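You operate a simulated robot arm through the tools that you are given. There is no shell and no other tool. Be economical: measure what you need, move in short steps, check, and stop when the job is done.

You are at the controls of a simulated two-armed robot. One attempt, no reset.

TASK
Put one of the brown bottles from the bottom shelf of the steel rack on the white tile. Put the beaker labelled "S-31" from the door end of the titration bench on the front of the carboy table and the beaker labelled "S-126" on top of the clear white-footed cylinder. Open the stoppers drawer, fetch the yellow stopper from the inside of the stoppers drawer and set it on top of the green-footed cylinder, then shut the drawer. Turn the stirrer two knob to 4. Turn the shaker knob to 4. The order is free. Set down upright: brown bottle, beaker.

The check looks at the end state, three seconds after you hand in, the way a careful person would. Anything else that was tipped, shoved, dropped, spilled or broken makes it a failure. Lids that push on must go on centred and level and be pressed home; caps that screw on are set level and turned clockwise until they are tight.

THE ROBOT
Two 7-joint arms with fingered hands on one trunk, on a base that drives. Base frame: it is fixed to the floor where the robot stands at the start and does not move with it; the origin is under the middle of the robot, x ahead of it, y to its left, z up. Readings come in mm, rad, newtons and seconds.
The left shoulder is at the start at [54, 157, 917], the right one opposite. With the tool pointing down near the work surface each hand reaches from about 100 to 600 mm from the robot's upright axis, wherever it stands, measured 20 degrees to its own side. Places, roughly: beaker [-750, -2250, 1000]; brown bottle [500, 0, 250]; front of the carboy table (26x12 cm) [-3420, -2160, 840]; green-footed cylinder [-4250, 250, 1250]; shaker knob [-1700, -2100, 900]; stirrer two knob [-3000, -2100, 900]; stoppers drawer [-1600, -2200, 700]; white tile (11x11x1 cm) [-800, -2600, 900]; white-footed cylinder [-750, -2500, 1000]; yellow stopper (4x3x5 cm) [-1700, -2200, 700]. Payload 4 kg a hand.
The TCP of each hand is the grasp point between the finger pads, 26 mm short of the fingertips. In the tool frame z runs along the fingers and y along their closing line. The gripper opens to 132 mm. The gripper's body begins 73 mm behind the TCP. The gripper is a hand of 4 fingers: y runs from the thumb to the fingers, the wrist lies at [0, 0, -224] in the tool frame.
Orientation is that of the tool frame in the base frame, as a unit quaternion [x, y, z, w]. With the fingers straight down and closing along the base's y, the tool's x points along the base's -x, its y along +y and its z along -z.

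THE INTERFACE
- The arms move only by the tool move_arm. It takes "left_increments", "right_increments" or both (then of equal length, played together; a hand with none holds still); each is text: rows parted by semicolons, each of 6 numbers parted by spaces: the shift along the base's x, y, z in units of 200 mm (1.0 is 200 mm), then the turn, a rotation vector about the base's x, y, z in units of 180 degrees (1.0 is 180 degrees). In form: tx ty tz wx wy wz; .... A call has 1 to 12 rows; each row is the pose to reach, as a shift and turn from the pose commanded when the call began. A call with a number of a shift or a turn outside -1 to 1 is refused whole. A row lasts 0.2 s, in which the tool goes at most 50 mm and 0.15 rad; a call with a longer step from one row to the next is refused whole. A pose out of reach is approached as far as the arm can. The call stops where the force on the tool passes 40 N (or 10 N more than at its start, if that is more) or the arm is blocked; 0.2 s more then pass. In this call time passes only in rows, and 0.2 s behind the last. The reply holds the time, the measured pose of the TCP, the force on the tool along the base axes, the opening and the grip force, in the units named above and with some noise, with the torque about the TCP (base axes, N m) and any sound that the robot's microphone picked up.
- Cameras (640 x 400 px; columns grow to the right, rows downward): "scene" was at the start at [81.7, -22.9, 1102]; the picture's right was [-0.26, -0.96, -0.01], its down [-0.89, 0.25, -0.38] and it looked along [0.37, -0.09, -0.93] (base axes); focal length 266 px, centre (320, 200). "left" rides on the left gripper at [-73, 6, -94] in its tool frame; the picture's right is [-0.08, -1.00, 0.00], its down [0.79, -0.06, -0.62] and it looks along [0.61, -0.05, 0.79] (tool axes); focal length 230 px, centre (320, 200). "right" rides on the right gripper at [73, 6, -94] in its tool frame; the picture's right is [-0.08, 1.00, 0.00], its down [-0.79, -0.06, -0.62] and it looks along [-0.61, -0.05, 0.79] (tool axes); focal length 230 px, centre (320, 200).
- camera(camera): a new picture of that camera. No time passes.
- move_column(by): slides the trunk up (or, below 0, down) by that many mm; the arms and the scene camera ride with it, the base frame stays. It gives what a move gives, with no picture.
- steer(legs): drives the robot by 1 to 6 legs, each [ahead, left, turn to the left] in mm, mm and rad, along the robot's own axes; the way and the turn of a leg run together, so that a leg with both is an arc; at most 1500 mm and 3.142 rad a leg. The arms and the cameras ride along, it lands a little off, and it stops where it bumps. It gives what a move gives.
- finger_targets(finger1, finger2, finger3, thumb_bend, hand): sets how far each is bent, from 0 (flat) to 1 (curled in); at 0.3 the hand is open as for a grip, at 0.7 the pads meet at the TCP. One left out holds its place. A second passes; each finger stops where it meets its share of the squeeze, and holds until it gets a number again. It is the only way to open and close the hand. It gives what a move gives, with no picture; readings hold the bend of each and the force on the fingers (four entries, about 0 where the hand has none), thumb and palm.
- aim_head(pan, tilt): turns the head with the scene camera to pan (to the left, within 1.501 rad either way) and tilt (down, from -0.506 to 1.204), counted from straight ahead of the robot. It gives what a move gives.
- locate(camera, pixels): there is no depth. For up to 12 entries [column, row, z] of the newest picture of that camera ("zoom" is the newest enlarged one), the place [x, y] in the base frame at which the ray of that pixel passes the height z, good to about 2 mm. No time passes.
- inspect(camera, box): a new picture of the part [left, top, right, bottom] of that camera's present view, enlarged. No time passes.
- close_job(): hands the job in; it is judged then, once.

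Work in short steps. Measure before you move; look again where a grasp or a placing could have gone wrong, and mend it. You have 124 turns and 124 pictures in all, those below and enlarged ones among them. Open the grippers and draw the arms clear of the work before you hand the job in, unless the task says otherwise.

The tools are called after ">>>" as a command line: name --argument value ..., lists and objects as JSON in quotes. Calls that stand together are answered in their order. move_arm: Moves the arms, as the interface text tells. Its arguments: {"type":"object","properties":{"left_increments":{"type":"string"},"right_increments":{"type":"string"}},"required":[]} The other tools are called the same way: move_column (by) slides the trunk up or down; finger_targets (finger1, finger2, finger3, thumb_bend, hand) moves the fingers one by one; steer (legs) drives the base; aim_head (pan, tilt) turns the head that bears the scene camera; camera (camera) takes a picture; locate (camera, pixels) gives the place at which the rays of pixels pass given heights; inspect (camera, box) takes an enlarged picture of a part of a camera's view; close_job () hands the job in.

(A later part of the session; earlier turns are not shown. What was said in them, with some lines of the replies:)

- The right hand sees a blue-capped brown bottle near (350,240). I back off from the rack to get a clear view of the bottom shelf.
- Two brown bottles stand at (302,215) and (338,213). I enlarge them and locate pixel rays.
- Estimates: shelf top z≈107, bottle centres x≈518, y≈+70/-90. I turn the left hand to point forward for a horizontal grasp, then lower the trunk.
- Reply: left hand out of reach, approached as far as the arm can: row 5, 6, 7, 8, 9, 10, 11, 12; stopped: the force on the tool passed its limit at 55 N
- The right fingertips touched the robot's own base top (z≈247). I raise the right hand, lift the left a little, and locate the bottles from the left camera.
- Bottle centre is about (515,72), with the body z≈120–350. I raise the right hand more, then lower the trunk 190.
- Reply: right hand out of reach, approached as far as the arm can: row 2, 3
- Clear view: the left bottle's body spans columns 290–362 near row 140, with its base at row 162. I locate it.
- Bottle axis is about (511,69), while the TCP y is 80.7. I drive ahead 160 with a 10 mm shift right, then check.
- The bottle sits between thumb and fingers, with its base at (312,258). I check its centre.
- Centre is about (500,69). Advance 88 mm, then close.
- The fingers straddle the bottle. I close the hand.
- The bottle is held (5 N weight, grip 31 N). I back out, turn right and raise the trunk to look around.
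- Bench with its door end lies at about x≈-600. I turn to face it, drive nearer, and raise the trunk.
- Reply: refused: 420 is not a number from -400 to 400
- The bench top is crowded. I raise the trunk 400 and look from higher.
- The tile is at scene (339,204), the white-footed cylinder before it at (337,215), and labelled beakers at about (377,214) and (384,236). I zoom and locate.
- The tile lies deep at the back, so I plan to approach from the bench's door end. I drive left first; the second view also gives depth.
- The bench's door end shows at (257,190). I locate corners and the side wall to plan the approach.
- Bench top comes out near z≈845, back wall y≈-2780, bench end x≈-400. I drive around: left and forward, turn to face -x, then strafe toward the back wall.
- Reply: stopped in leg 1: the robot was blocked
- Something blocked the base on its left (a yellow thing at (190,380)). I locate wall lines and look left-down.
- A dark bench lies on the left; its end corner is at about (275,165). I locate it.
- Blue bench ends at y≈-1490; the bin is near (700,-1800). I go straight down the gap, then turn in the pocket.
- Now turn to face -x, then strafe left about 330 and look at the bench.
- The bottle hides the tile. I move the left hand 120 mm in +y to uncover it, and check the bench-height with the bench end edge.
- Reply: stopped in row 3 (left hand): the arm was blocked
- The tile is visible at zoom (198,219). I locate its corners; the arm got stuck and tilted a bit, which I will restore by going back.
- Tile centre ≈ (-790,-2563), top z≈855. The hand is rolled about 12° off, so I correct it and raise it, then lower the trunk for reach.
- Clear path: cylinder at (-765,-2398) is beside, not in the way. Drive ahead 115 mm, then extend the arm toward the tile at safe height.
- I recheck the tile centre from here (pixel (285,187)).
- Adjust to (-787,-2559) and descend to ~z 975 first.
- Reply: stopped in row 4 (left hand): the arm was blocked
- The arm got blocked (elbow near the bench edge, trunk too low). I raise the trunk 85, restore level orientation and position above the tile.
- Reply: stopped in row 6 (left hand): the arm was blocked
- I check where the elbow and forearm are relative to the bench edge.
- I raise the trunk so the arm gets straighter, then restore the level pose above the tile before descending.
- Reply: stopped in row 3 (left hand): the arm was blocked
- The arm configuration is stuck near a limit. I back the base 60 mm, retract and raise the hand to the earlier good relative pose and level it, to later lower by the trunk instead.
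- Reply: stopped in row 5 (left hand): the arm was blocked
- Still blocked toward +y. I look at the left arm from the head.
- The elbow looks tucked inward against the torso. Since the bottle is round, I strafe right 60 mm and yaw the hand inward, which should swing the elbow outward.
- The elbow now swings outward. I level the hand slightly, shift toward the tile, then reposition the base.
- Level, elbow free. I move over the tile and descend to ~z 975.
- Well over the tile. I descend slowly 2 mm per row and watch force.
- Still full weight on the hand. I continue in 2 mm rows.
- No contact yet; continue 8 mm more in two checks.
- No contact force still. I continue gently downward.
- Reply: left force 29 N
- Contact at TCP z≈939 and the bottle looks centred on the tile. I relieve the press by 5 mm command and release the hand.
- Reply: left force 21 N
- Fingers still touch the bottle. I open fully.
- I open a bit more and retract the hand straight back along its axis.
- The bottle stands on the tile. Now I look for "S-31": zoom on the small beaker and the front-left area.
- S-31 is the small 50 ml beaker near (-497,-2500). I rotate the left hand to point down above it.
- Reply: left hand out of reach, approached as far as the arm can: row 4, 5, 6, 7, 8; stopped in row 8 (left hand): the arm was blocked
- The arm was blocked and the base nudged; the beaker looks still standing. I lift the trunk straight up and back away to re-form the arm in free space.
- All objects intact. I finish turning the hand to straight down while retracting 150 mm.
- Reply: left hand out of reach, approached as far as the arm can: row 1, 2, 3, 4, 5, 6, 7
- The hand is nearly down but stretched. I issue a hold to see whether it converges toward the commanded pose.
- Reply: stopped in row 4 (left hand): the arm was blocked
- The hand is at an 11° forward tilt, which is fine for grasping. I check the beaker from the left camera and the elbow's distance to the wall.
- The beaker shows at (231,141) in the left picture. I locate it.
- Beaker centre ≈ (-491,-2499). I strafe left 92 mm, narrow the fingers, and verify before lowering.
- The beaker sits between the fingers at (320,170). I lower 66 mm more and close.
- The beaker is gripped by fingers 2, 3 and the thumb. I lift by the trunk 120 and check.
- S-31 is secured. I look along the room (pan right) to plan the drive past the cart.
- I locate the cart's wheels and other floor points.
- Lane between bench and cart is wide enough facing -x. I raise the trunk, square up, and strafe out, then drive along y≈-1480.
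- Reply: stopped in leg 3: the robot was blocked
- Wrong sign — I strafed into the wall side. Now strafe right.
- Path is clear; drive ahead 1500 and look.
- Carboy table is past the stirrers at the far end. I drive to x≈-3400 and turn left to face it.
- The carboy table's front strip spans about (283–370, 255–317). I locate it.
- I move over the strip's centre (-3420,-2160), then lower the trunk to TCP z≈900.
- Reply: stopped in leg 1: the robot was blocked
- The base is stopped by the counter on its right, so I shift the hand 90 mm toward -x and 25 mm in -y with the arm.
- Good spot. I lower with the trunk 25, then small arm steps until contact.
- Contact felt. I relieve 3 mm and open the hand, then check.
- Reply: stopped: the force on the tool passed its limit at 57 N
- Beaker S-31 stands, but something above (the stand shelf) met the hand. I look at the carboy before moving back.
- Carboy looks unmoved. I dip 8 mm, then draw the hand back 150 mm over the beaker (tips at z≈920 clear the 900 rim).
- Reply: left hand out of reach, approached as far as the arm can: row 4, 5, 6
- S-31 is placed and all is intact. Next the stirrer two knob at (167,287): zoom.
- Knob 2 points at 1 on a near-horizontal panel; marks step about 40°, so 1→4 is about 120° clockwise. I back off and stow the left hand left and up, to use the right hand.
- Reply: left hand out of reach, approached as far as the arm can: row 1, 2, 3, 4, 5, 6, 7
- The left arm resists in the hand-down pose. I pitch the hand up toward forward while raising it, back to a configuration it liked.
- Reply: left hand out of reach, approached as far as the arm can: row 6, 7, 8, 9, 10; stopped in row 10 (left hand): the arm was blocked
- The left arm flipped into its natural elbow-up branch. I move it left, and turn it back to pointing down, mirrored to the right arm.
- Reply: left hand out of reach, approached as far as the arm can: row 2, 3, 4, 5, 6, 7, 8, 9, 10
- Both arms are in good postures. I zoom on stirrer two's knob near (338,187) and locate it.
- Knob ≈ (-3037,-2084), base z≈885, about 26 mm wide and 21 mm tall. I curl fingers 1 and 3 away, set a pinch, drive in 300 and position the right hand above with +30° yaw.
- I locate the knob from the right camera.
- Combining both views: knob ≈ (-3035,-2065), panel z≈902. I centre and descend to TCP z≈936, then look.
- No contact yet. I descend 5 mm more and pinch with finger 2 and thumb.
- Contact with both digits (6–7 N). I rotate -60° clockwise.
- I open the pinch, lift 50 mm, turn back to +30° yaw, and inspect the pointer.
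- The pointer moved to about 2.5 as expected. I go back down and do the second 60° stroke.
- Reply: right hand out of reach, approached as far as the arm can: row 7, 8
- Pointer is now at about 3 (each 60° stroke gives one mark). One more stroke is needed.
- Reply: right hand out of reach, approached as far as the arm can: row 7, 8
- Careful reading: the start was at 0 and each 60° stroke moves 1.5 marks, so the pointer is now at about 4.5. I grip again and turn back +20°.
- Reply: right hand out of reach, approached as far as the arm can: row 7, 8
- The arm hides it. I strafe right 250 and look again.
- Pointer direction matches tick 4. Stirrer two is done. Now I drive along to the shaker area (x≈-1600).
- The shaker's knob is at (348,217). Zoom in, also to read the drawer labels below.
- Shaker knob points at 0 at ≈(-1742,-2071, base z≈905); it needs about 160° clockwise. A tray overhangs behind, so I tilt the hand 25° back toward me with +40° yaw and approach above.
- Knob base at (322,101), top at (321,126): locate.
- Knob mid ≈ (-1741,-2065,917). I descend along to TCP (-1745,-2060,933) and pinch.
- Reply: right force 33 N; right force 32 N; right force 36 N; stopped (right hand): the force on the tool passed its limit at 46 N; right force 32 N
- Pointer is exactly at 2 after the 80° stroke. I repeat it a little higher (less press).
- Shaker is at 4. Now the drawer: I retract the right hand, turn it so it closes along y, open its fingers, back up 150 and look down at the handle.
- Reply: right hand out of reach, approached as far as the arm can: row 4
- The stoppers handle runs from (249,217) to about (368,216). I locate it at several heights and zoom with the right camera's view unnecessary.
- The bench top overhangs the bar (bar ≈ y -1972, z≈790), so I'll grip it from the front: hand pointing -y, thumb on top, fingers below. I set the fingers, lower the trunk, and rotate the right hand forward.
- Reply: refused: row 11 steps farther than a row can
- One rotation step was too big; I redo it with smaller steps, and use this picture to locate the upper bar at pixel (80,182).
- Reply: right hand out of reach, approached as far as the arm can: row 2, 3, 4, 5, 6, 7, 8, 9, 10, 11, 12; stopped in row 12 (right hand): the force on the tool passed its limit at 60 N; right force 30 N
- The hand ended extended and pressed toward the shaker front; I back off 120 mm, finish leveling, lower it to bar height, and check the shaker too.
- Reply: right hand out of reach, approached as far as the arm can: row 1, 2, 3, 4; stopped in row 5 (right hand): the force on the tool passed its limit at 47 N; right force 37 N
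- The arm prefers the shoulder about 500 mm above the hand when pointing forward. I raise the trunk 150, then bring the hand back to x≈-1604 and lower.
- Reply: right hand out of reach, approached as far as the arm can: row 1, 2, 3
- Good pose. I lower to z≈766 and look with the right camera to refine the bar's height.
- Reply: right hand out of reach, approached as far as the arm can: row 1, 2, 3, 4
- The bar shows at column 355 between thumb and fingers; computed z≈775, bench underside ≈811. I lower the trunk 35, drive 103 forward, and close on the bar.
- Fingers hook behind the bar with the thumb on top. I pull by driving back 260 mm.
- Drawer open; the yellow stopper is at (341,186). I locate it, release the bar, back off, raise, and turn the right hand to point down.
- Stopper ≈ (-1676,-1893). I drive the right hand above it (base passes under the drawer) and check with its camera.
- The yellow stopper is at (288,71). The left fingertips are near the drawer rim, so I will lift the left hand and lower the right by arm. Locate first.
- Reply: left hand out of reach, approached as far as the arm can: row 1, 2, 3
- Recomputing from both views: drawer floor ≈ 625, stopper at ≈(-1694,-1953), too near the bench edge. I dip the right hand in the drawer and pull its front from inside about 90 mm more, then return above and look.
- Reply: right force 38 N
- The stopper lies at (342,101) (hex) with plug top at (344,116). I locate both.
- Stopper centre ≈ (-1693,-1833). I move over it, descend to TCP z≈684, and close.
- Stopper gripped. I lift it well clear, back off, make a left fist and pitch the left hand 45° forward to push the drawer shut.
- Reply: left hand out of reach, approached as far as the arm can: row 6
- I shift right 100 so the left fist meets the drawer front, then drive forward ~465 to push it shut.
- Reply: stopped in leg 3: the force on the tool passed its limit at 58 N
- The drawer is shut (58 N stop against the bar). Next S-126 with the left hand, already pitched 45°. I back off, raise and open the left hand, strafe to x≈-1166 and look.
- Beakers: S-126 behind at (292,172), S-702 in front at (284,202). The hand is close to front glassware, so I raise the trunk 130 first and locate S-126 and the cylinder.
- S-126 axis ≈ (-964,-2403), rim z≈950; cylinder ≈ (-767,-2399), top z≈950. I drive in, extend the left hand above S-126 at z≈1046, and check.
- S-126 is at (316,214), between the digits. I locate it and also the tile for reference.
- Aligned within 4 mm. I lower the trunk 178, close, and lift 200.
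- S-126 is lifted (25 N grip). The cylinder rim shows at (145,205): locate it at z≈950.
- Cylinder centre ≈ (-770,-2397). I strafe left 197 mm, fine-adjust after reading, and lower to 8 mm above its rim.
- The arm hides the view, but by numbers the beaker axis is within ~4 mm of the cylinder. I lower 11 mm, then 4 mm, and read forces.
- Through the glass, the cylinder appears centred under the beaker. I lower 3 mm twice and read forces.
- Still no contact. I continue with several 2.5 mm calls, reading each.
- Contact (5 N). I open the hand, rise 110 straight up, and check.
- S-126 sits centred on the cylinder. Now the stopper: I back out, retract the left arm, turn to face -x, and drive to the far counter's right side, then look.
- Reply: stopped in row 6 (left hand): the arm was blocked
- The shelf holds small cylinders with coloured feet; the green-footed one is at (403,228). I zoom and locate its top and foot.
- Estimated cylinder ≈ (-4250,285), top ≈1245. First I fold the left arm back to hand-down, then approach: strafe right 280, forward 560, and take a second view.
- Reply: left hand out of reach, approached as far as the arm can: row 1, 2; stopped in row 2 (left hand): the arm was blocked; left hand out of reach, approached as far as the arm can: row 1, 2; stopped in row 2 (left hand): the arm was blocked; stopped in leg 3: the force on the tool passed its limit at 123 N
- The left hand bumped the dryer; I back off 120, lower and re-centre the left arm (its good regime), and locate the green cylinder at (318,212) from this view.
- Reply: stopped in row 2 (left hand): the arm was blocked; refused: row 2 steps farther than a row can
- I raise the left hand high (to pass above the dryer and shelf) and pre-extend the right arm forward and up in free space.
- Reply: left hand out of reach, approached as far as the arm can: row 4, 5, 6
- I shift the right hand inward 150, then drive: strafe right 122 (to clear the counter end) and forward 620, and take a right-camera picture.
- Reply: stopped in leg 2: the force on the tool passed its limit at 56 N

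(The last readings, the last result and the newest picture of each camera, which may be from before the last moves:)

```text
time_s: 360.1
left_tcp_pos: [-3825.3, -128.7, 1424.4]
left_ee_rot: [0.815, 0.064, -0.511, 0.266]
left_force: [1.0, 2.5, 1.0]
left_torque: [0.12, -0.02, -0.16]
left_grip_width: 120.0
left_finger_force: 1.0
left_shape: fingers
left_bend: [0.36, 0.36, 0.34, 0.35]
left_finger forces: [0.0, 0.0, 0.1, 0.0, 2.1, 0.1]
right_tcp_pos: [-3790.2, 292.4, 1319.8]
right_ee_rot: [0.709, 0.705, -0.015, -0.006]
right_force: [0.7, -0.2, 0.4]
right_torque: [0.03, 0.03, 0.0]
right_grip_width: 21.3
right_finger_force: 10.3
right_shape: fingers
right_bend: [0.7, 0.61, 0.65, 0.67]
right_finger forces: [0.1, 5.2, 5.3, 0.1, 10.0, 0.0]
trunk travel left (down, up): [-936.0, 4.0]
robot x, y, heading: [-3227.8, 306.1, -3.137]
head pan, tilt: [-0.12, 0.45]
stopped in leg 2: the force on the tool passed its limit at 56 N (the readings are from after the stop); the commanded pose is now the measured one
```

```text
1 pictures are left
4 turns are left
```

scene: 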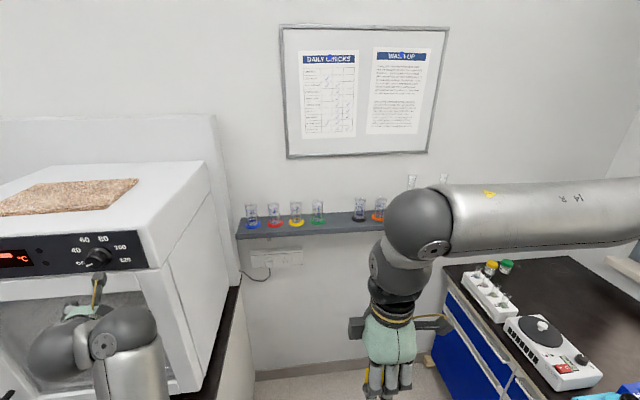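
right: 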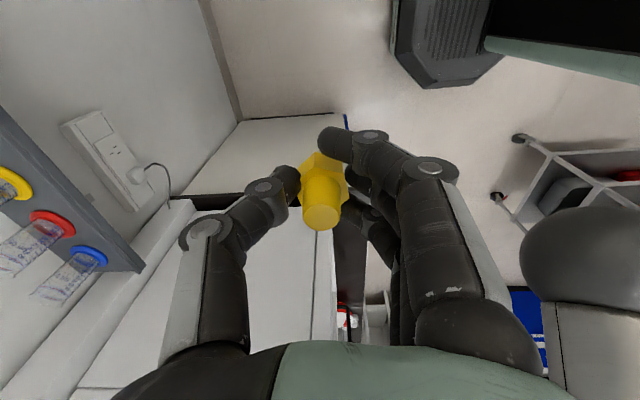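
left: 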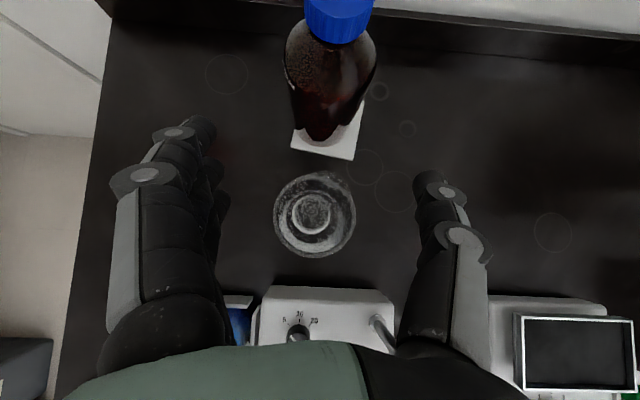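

The left hand still caught the dryer corner. I back off 60, raise and pitch up the left hand, strafe 130 right with the right hand shifted inward to keep y≈297, then drive forward 500 and take the last picture.

>>> steer --legs '[[-60, 0, 0], [0, -130, 0]]'

>>> move_arm --left_increments "0.05 0.05 0.15 0 0.03 0; 0.1 0.1 0.3 0 0.06 0; 0.15 0.15 0.45 0 0.09 0; 0.2 0.2 0.6 0 0.12 0; 0.2 0.2 0.75 0 0.15 0; 0.2 0.2 0.85 0 0.17 0; 0.2 0.2 0.85 0 0.17 0"

>>> move_arm --right_increments "0 -0.2 0 0 0 0; 0 -0.4 0 0 0 0; 0 -0.55 0 0 0 0; 0 -0.625 0 0 0 0; 0 -0.625 0 0 0 0"

>>> steer --legs '[[500, 0, 0]]'

>>> camera --camera "right"

```text
time_s: 362.0
left_tcp_pos: [-3770.7, -3.1, 1421.4]
left_ee_rot: [0.816, 0.066, -0.509, 0.266]
left_force: [0.1, -0.5, 0.1]
left_torque: [0.03, 0.05, -0.04]
left_grip_width: 117.2
left_finger_force: 0.2
left_shape: fingers
left_bend: [0.36, 0.36, 0.34, 0.36]
left_finger forces: [0.1, 0.0, 0.0, 0.0, 0.0, 0.1]
right_tcp_pos: [-3738.1, 418.8, 1318.3]
right_ee_rot: [0.709, 0.705, -0.013, -0.006]
right_force: [-0.5, 0.2, 0.4]
right_torque: [0.03, 0.02, -0.01]
right_grip_width: 21.6
right_finger_force: 10.4
right_shape: fingers
right_bend: [0.7, 0.61, 0.65, 0.67]
right_finger forces: [0.0, 5.1, 5.3, 0.0, 10.1, 0.1]
trunk travel left (down, up): [-936.0, 4.0]
robot x, y, heading: [-3167.6, 437.4, -3.132]
head pan, tilt: [-0.12, 0.45]
```

```text
time_s: 363.6
left_tcp_pos: [-3733.7, 41.0, 1593.1]
left_ee_rot: [-0.652, -0.132, 0.706, -0.242]
left_force: [0.1, 0.2, -0.5]
left_torque: [-0.01, 0.0, -0.01]
left_grip_width: 117.6
left_finger_force: 0.1
left_shape: fingers
left_bend: [0.36, 0.36, 0.34, 0.36]
left_finger forces: [0.1, 0.0, 0.0, 0.0, 0.0, 0.0]
right_tcp_pos: [-3741.3, 423.8, 1316.9]
right_ee_rot: [0.709, 0.705, -0.013, -0.004]
right_force: [0.8, 1.1, 0.0]
right_torque: [-0.02, -0.04, 0.02]
right_grip_width: 21.4
right_finger_force: 10.3
right_shape: fingers
right_bend: [0.7, 0.61, 0.65, 0.67]
right_finger forces: [0.0, 5.2, 5.3, 0.0, 10.1, 0.0]
trunk travel left (down, up): [-936.0, 4.0]
robot x, y, heading: [-3166.1, 440.1, -3.132]
head pan, tilt: [-0.12, 0.45]
```

```text
time_s: 364.8
left_tcp_pos: [-3733.6, 41.8, 1589.4]
left_ee_rot: [-0.653, -0.131, 0.705, -0.243]
left_force: [0.3, 0.7, -0.2]
left_torque: [-0.02, 0.0, 0.01]
left_grip_width: 117.2
left_finger_force: 0.1
left_shape: fingers
left_bend: [0.36, 0.36, 0.34, 0.36]
left_finger forces: [0.0, 0.1, 0.1, 0.0, 0.0, 0.0]
right_tcp_pos: [-3740.4, 300.0, 1317.8]
right_ee_rot: [0.709, 0.705, -0.015, -0.002]
right_force: [0.3, 0.1, -0.3]
right_torque: [0.0, 0.03, 0.03]
right_grip_width: 21.3
right_finger_force: 10.2
right_shape: fingers
right_bend: [0.7, 0.61, 0.65, 0.67]
right_finger forces: [0.0, 5.0, 5.1, 0.0, 9.9, 0.0]
trunk travel left (down, up): [-936.0, 4.0]
robot x, y, heading: [-3167.5, 440.0, -3.129]
head pan, tilt: [-0.12, 0.45]
```

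```text
time_s: 367.7
left_tcp_pos: [-4229.9, 28.5, 1592.2]
left_ee_rot: [-0.652, -0.135, 0.705, -0.245]
left_force: [-0.4, 0.2, 0.2]
left_torque: [0.03, -0.01, -0.02]
left_grip_width: 117.3
left_finger_force: 0.0
left_shape: fingers
left_bend: [0.36, 0.36, 0.34, 0.36]
left_finger forces: [0.0, 0.0, 0.0, 0.0, 0.0, 0.1]
right_tcp_pos: [-4237.7, 287.5, 1318.3]
right_ee_rot: [0.706, 0.708, -0.016, -0.003]
right_force: [-0.6, -1.5, -0.5]
right_torque: [0.01, 0.01, 0.03]
right_grip_width: 21.2
right_finger_force: 10.1
right_shape: fingers
right_bend: [0.7, 0.61, 0.65, 0.67]
right_finger forces: [0.1, 5.0, 5.1, 0.0, 10.0, 0.0]
trunk travel left (down, up): [-936.0, 4.0]
robot x, y, heading: [-3667.5, 430.9, -3.124]
head pan, tilt: [-0.12, 0.45]
```

```text
0 pictures are left
3 turns are left
```

right: 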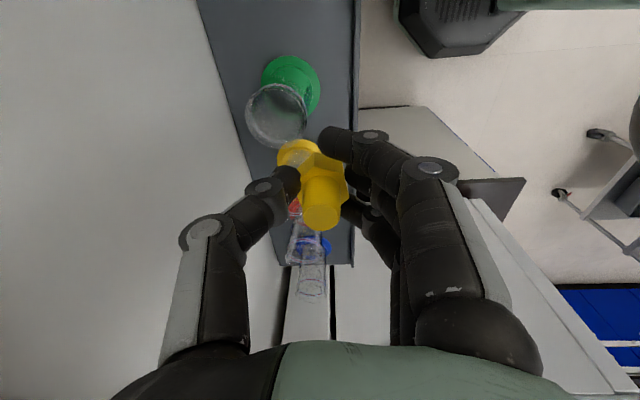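

The rim shows at (276,115); I compute the cylinder axis at (-4271,308), rim z≈1243, stopper axis ≈ TCP+(2,2). I drive 35 forward, shift +19 in y, and lower to z≈1288 for a reading.

>>> steer --legs '[[35, 0, 0]]'

>>> move_arm --right_increments "0 0.05 0 0 0 0; 0 0.095 0 0 0 0; 0 0.095 -0.06 0 0 0; 0 0.095 -0.12 0 0 0; 0 0.095 -0.15 0 0 0; 0 0.095 -0.15 0 0 0"

>>> locate --camera "right" --pixels '[[276, 115, 1243], [291, 85, 1150], [276, 115, 1238]]'

```text
time_s: 368.6
left_tcp_pos: [-4254.3, 27.0, 1595.5]
left_ee_rot: [-0.65, -0.136, 0.707, -0.245]
left_force: [1.1, 0.5, 0.7]
left_torque: [-0.01, -0.02, -0.01]
left_grip_width: 117.4
left_finger_force: 0.1
left_shape: fingers
left_bend: [0.36, 0.36, 0.34, 0.36]
left_finger forces: [0.0, 0.0, 0.0, 0.1, 0.1, 0.1]
right_tcp_pos: [-4265.7, 289.1, 1322.8]
right_ee_rot: [0.707, 0.707, -0.018, -0.005]
right_force: [1.0, -0.1, 0.6]
right_torque: [0.0, 0.06, 0.03]
right_grip_width: 20.9
right_finger_force: 10.0
right_shape: fingers
right_bend: [0.7, 0.61, 0.65, 0.67]
right_finger forces: [0.0, 5.0, 5.0, 0.0, 9.9, 0.1]
trunk travel left (down, up): [-936.0, 4.0]
robot x, y, heading: [-3705.7, 430.4, -3.129]
head pan, tilt: [-0.12, 0.45]
```

```text
time_s: 370.0
left_tcp_pos: [-4265.1, 27.1, 1592.3]
left_ee_rot: [-0.652, -0.135, 0.705, -0.246]
left_force: [0.5, -0.4, 0.2]
left_torque: [-0.04, 0.01, 0.0]
left_grip_width: 117.0
left_finger_force: 0.0
left_shape: fingers
left_bend: [0.36, 0.36, 0.34, 0.36]
left_finger forces: [0.1, 0.0, 0.0, 0.0, 0.0, 0.0]
right_tcp_pos: [-4274.3, 305.9, 1288.8]
right_ee_rot: [0.707, 0.707, -0.015, -0.002]
right_force: [0.2, -0.9, -0.3]
right_torque: [0.01, 0.01, -0.03]
right_grip_width: 21.2
right_finger_force: 9.9
right_shape: fingers
right_bend: [0.7, 0.61, 0.65, 0.67]
right_finger forces: [0.0, 5.0, 5.2, 0.1, 10.0, 0.1]
trunk travel left (down, up): [-936.0, 4.0]
robot x, y, heading: [-3703.5, 432.8, -3.126]
head pan, tilt: [-0.12, 0.45]
```

```text
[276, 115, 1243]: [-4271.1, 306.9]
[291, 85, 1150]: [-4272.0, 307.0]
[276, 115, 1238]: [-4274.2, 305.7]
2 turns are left
```

Aligned within about 1 mm (cylinder (-4271.5,307)). I descend in small force-limited steps to z≈1275, release gently, lift straight up, and back away.

>>> move_arm --right_increments "0 0 -0.015 0 0 0; 0 0 -0.03 0 0 0; 0 0 -0.03 0 0 0"

>>> move_arm --right_increments "0 0 -0.01 0 0 0; 0 0 -0.02 0 0 0; 0 0 -0.02 0 0 0"

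>>> move_arm --right_increments "0 0 -0.009 0 0 0; 0 0 -0.018 0 0 0; 0 0 -0.018 0 0 0"

>>> finger_targets --hand "right" --finger1 0.48 --finger2 0.48 --finger3 0.48 --thumb_bend 0.5

>>> move_arm --right_increments "0 0 0.1 0 0 0; 0 0 0.2 0 0 0; 0 0 0.3 0 0 0; 0 0 0.4 0 0 0; 0 0 0.4 0 0 0"

>>> steer --legs '[[-400, 0, 0]]'

```text
time_s: 370.8
left_tcp_pos: [-4266.2, 26.2, 1590.8]
left_ee_rot: [-0.652, -0.135, 0.705, -0.247]
left_force: [-0.8, -0.2, -0.5]
left_torque: [0.04, -0.01, 0.04]
left_grip_width: 117.2
left_finger_force: 0.1
left_shape: fingers
left_bend: [0.36, 0.36, 0.34, 0.36]
left_finger forces: [0.1, 0.0, 0.0, 0.0, 0.0, 0.0]
right_tcp_pos: [-4275.6, 307.8, 1281.6]
right_ee_rot: [0.707, 0.707, -0.016, -0.003]
right_force: [0.5, 0.7, -0.1]
right_torque: [0.03, -0.04, -0.02]
right_grip_width: 21.3
right_finger_force: 9.8
right_shape: fingers
right_bend: [0.7, 0.61, 0.65, 0.67]
right_finger forces: [0.0, 4.9, 5.2, 0.1, 10.0, 0.0]
trunk travel left (down, up): [-936.0, 4.0]
robot x, y, heading: [-3703.9, 430.2, -3.125]
head pan, tilt: [-0.12, 0.45]
```

```text
time_s: 371.6
left_tcp_pos: [-4266.0, 27.6, 1591.7]
left_ee_rot: [-0.651, -0.136, 0.704, -0.247]
left_force: [-0.3, -0.1, -0.5]
left_torque: [-0.01, -0.03, -0.02]
left_grip_width: 117.0
left_finger_force: 0.1
left_shape: fingers
left_bend: [0.36, 0.36, 0.34, 0.36]
left_finger forces: [0.1, 0.0, 0.0, 0.0, 0.0, 0.0]
right_tcp_pos: [-4274.9, 305.5, 1276.1]
right_ee_rot: [0.707, 0.707, -0.015, -0.003]
right_force: [-0.1, 0.2, -0.9]
right_torque: [0.01, -0.03, -0.01]
right_grip_width: 21.2
right_finger_force: 10.6
right_shape: fingers
right_bend: [0.7, 0.61, 0.65, 0.67]
right_finger forces: [0.1, 4.9, 5.2, 0.0, 10.0, 0.0]
trunk travel left (down, up): [-936.0, 4.0]
robot x, y, heading: [-3703.6, 430.0, -3.124]
head pan, tilt: [-0.12, 0.45]
```

```text
time_s: 372.4
left_tcp_pos: [-4265.4, 27.8, 1592.9]
left_ee_rot: [-0.651, -0.135, 0.704, -0.247]
left_force: [-0.5, -0.4, -0.7]
left_torque: [0.03, -0.04, 0.0]
left_grip_width: 117.5
left_finger_force: 0.1
left_shape: fingers
left_bend: [0.36, 0.36, 0.34, 0.36]
left_finger forces: [0.0, 0.1, 0.1, 0.0, 0.0, 0.0]
right_tcp_pos: [-4275.0, 306.3, 1273.1]
right_ee_rot: [0.707, 0.707, -0.016, -0.004]
right_force: [-0.4, -0.6, -0.2]
right_torque: [-0.03, -0.01, -0.03]
right_grip_width: 21.4
right_finger_force: 10.1
right_shape: fingers
right_bend: [0.7, 0.61, 0.65, 0.67]
right_finger forces: [0.0, 5.0, 5.1, 0.0, 10.0, 0.1]
trunk travel left (down, up): [-936.0, 4.0]
robot x, y, heading: [-3703.9, 431.5, -3.128]
head pan, tilt: [-0.12, 0.45]
```

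```text
time_s: 373.4
left_tcp_pos: [-4265.4, 27.5, 1591.5]
left_ee_rot: [-0.652, -0.135, 0.704, -0.247]
left_force: [-0.1, -0.2, 0.1]
left_torque: [0.01, 0.03, 0.01]
left_grip_width: 117.0
left_finger_force: 0.1
left_shape: fingers
left_bend: [0.36, 0.36, 0.34, 0.36]
left_finger forces: [0.0, 0.0, 0.1, 0.0, 0.1, 0.0]
right_tcp_pos: [-4274.5, 308.3, 1272.7]
right_ee_rot: [0.707, 0.707, -0.016, -0.004]
right_force: [0.9, -0.4, 0.6]
right_torque: [0.01, 0.02, 0.0]
right_grip_width: 73.3
right_finger_force: 0.0
right_shape: fingers
right_bend: [0.48, 0.48, 0.48, 0.5]
right_finger forces: [0.0, 0.0, 0.1, 0.0, 0.1, 0.0]
trunk travel left (down, up): [-936.0, 4.0]
robot x, y, heading: [-3703.2, 432.0, -3.128]
head pan, tilt: [-0.12, 0.45]
```

```text
time_s: 374.6
left_tcp_pos: [-4266.3, 27.2, 1592.5]
left_ee_rot: [-0.652, -0.135, 0.704, -0.247]
left_force: [0.6, 0.0, -0.6]
left_torque: [-0.05, 0.02, 0.01]
left_grip_width: 117.3
left_finger_force: 0.0
left_shape: fingers
left_bend: [0.36, 0.36, 0.34, 0.36]
left_finger forces: [0.0, 0.0, 0.0, 0.0, 0.0, 0.0]
right_tcp_pos: [-4274.9, 307.4, 1353.3]
right_ee_rot: [0.707, 0.707, -0.016, -0.003]
right_force: [-0.3, -0.2, -0.5]
right_torque: [0.01, 0.0, 0.01]
right_grip_width: 73.2
right_finger_force: 0.0
right_shape: fingers
right_bend: [0.48, 0.48, 0.48, 0.5]
right_finger forces: [0.1, 0.0, 0.0, 0.0, 0.0, 0.1]
trunk travel left (down, up): [-936.0, 4.0]
robot x, y, heading: [-3704.3, 429.2, -3.124]
head pan, tilt: [-0.12, 0.45]
```

```text
time_s: 377.1
left_tcp_pos: [-3869.7, 33.5, 1590.1]
left_ee_rot: [-0.652, -0.136, 0.704, -0.248]
left_force: [0.5, 0.3, -0.4]
left_torque: [0.02, 0.02, 0.0]
left_grip_width: 117.5
left_finger_force: 0.0
left_shape: fingers
left_bend: [0.36, 0.36, 0.34, 0.36]
left_finger forces: [0.1, 0.0, 0.0, 0.0, 0.1, 0.0]
right_tcp_pos: [-3877.9, 314.8, 1352.1]
right_ee_rot: [0.706, 0.708, -0.014, -0.002]
right_force: [0.1, 0.3, 0.2]
right_torque: [0.02, 0.0, 0.03]
right_grip_width: 73.2
right_finger_force: 0.1
right_shape: fingers
right_bend: [0.48, 0.48, 0.48, 0.5]
right_finger forces: [0.1, 0.0, 0.0, 0.0, 0.0, 0.0]
trunk travel left (down, up): [-936.0, 4.0]
robot x, y, heading: [-3307.0, 440.2, -3.118]
head pan, tilt: [-0.12, 0.45]
1 turns are left
```

The stopper is released over the green-footed cylinder. I felt no contact before letting go, so it may have dropped a few millimetres. Both hands are open and clear. This is my last turn, so I hand the job in.

>>> close_job

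```text
The job is handed in.
```

I handed the job in with every step carried out, but I couldn't confirm that the yellow stopper is sitting on the green-footed cylinder.

- **Stopper:** I felt no contact before letting go, so it may have dropped a few millimetres. I had no pictures left to check it.
- **Brown bottle:** it stands upright on the white tile.
- **Beakers:** S-31 is on the front of the carboy table. S-126 is centred on the white-footed cylinder.
- **Knobs:** stirrer two and the shaker both point to 4.
- **Stoppers drawer:** it is shut, judging by the push stopping hard and by the picture afterwards.
- **Bumps:** the left hand pushed into the dryer twice (123 N and 56 N), and the right hand pressed toward the shaker front (60 N). The left hand also knocked something above the carboy table (57 N). Nothing looked moved in later pictures, but I didn't check the dryer closely.
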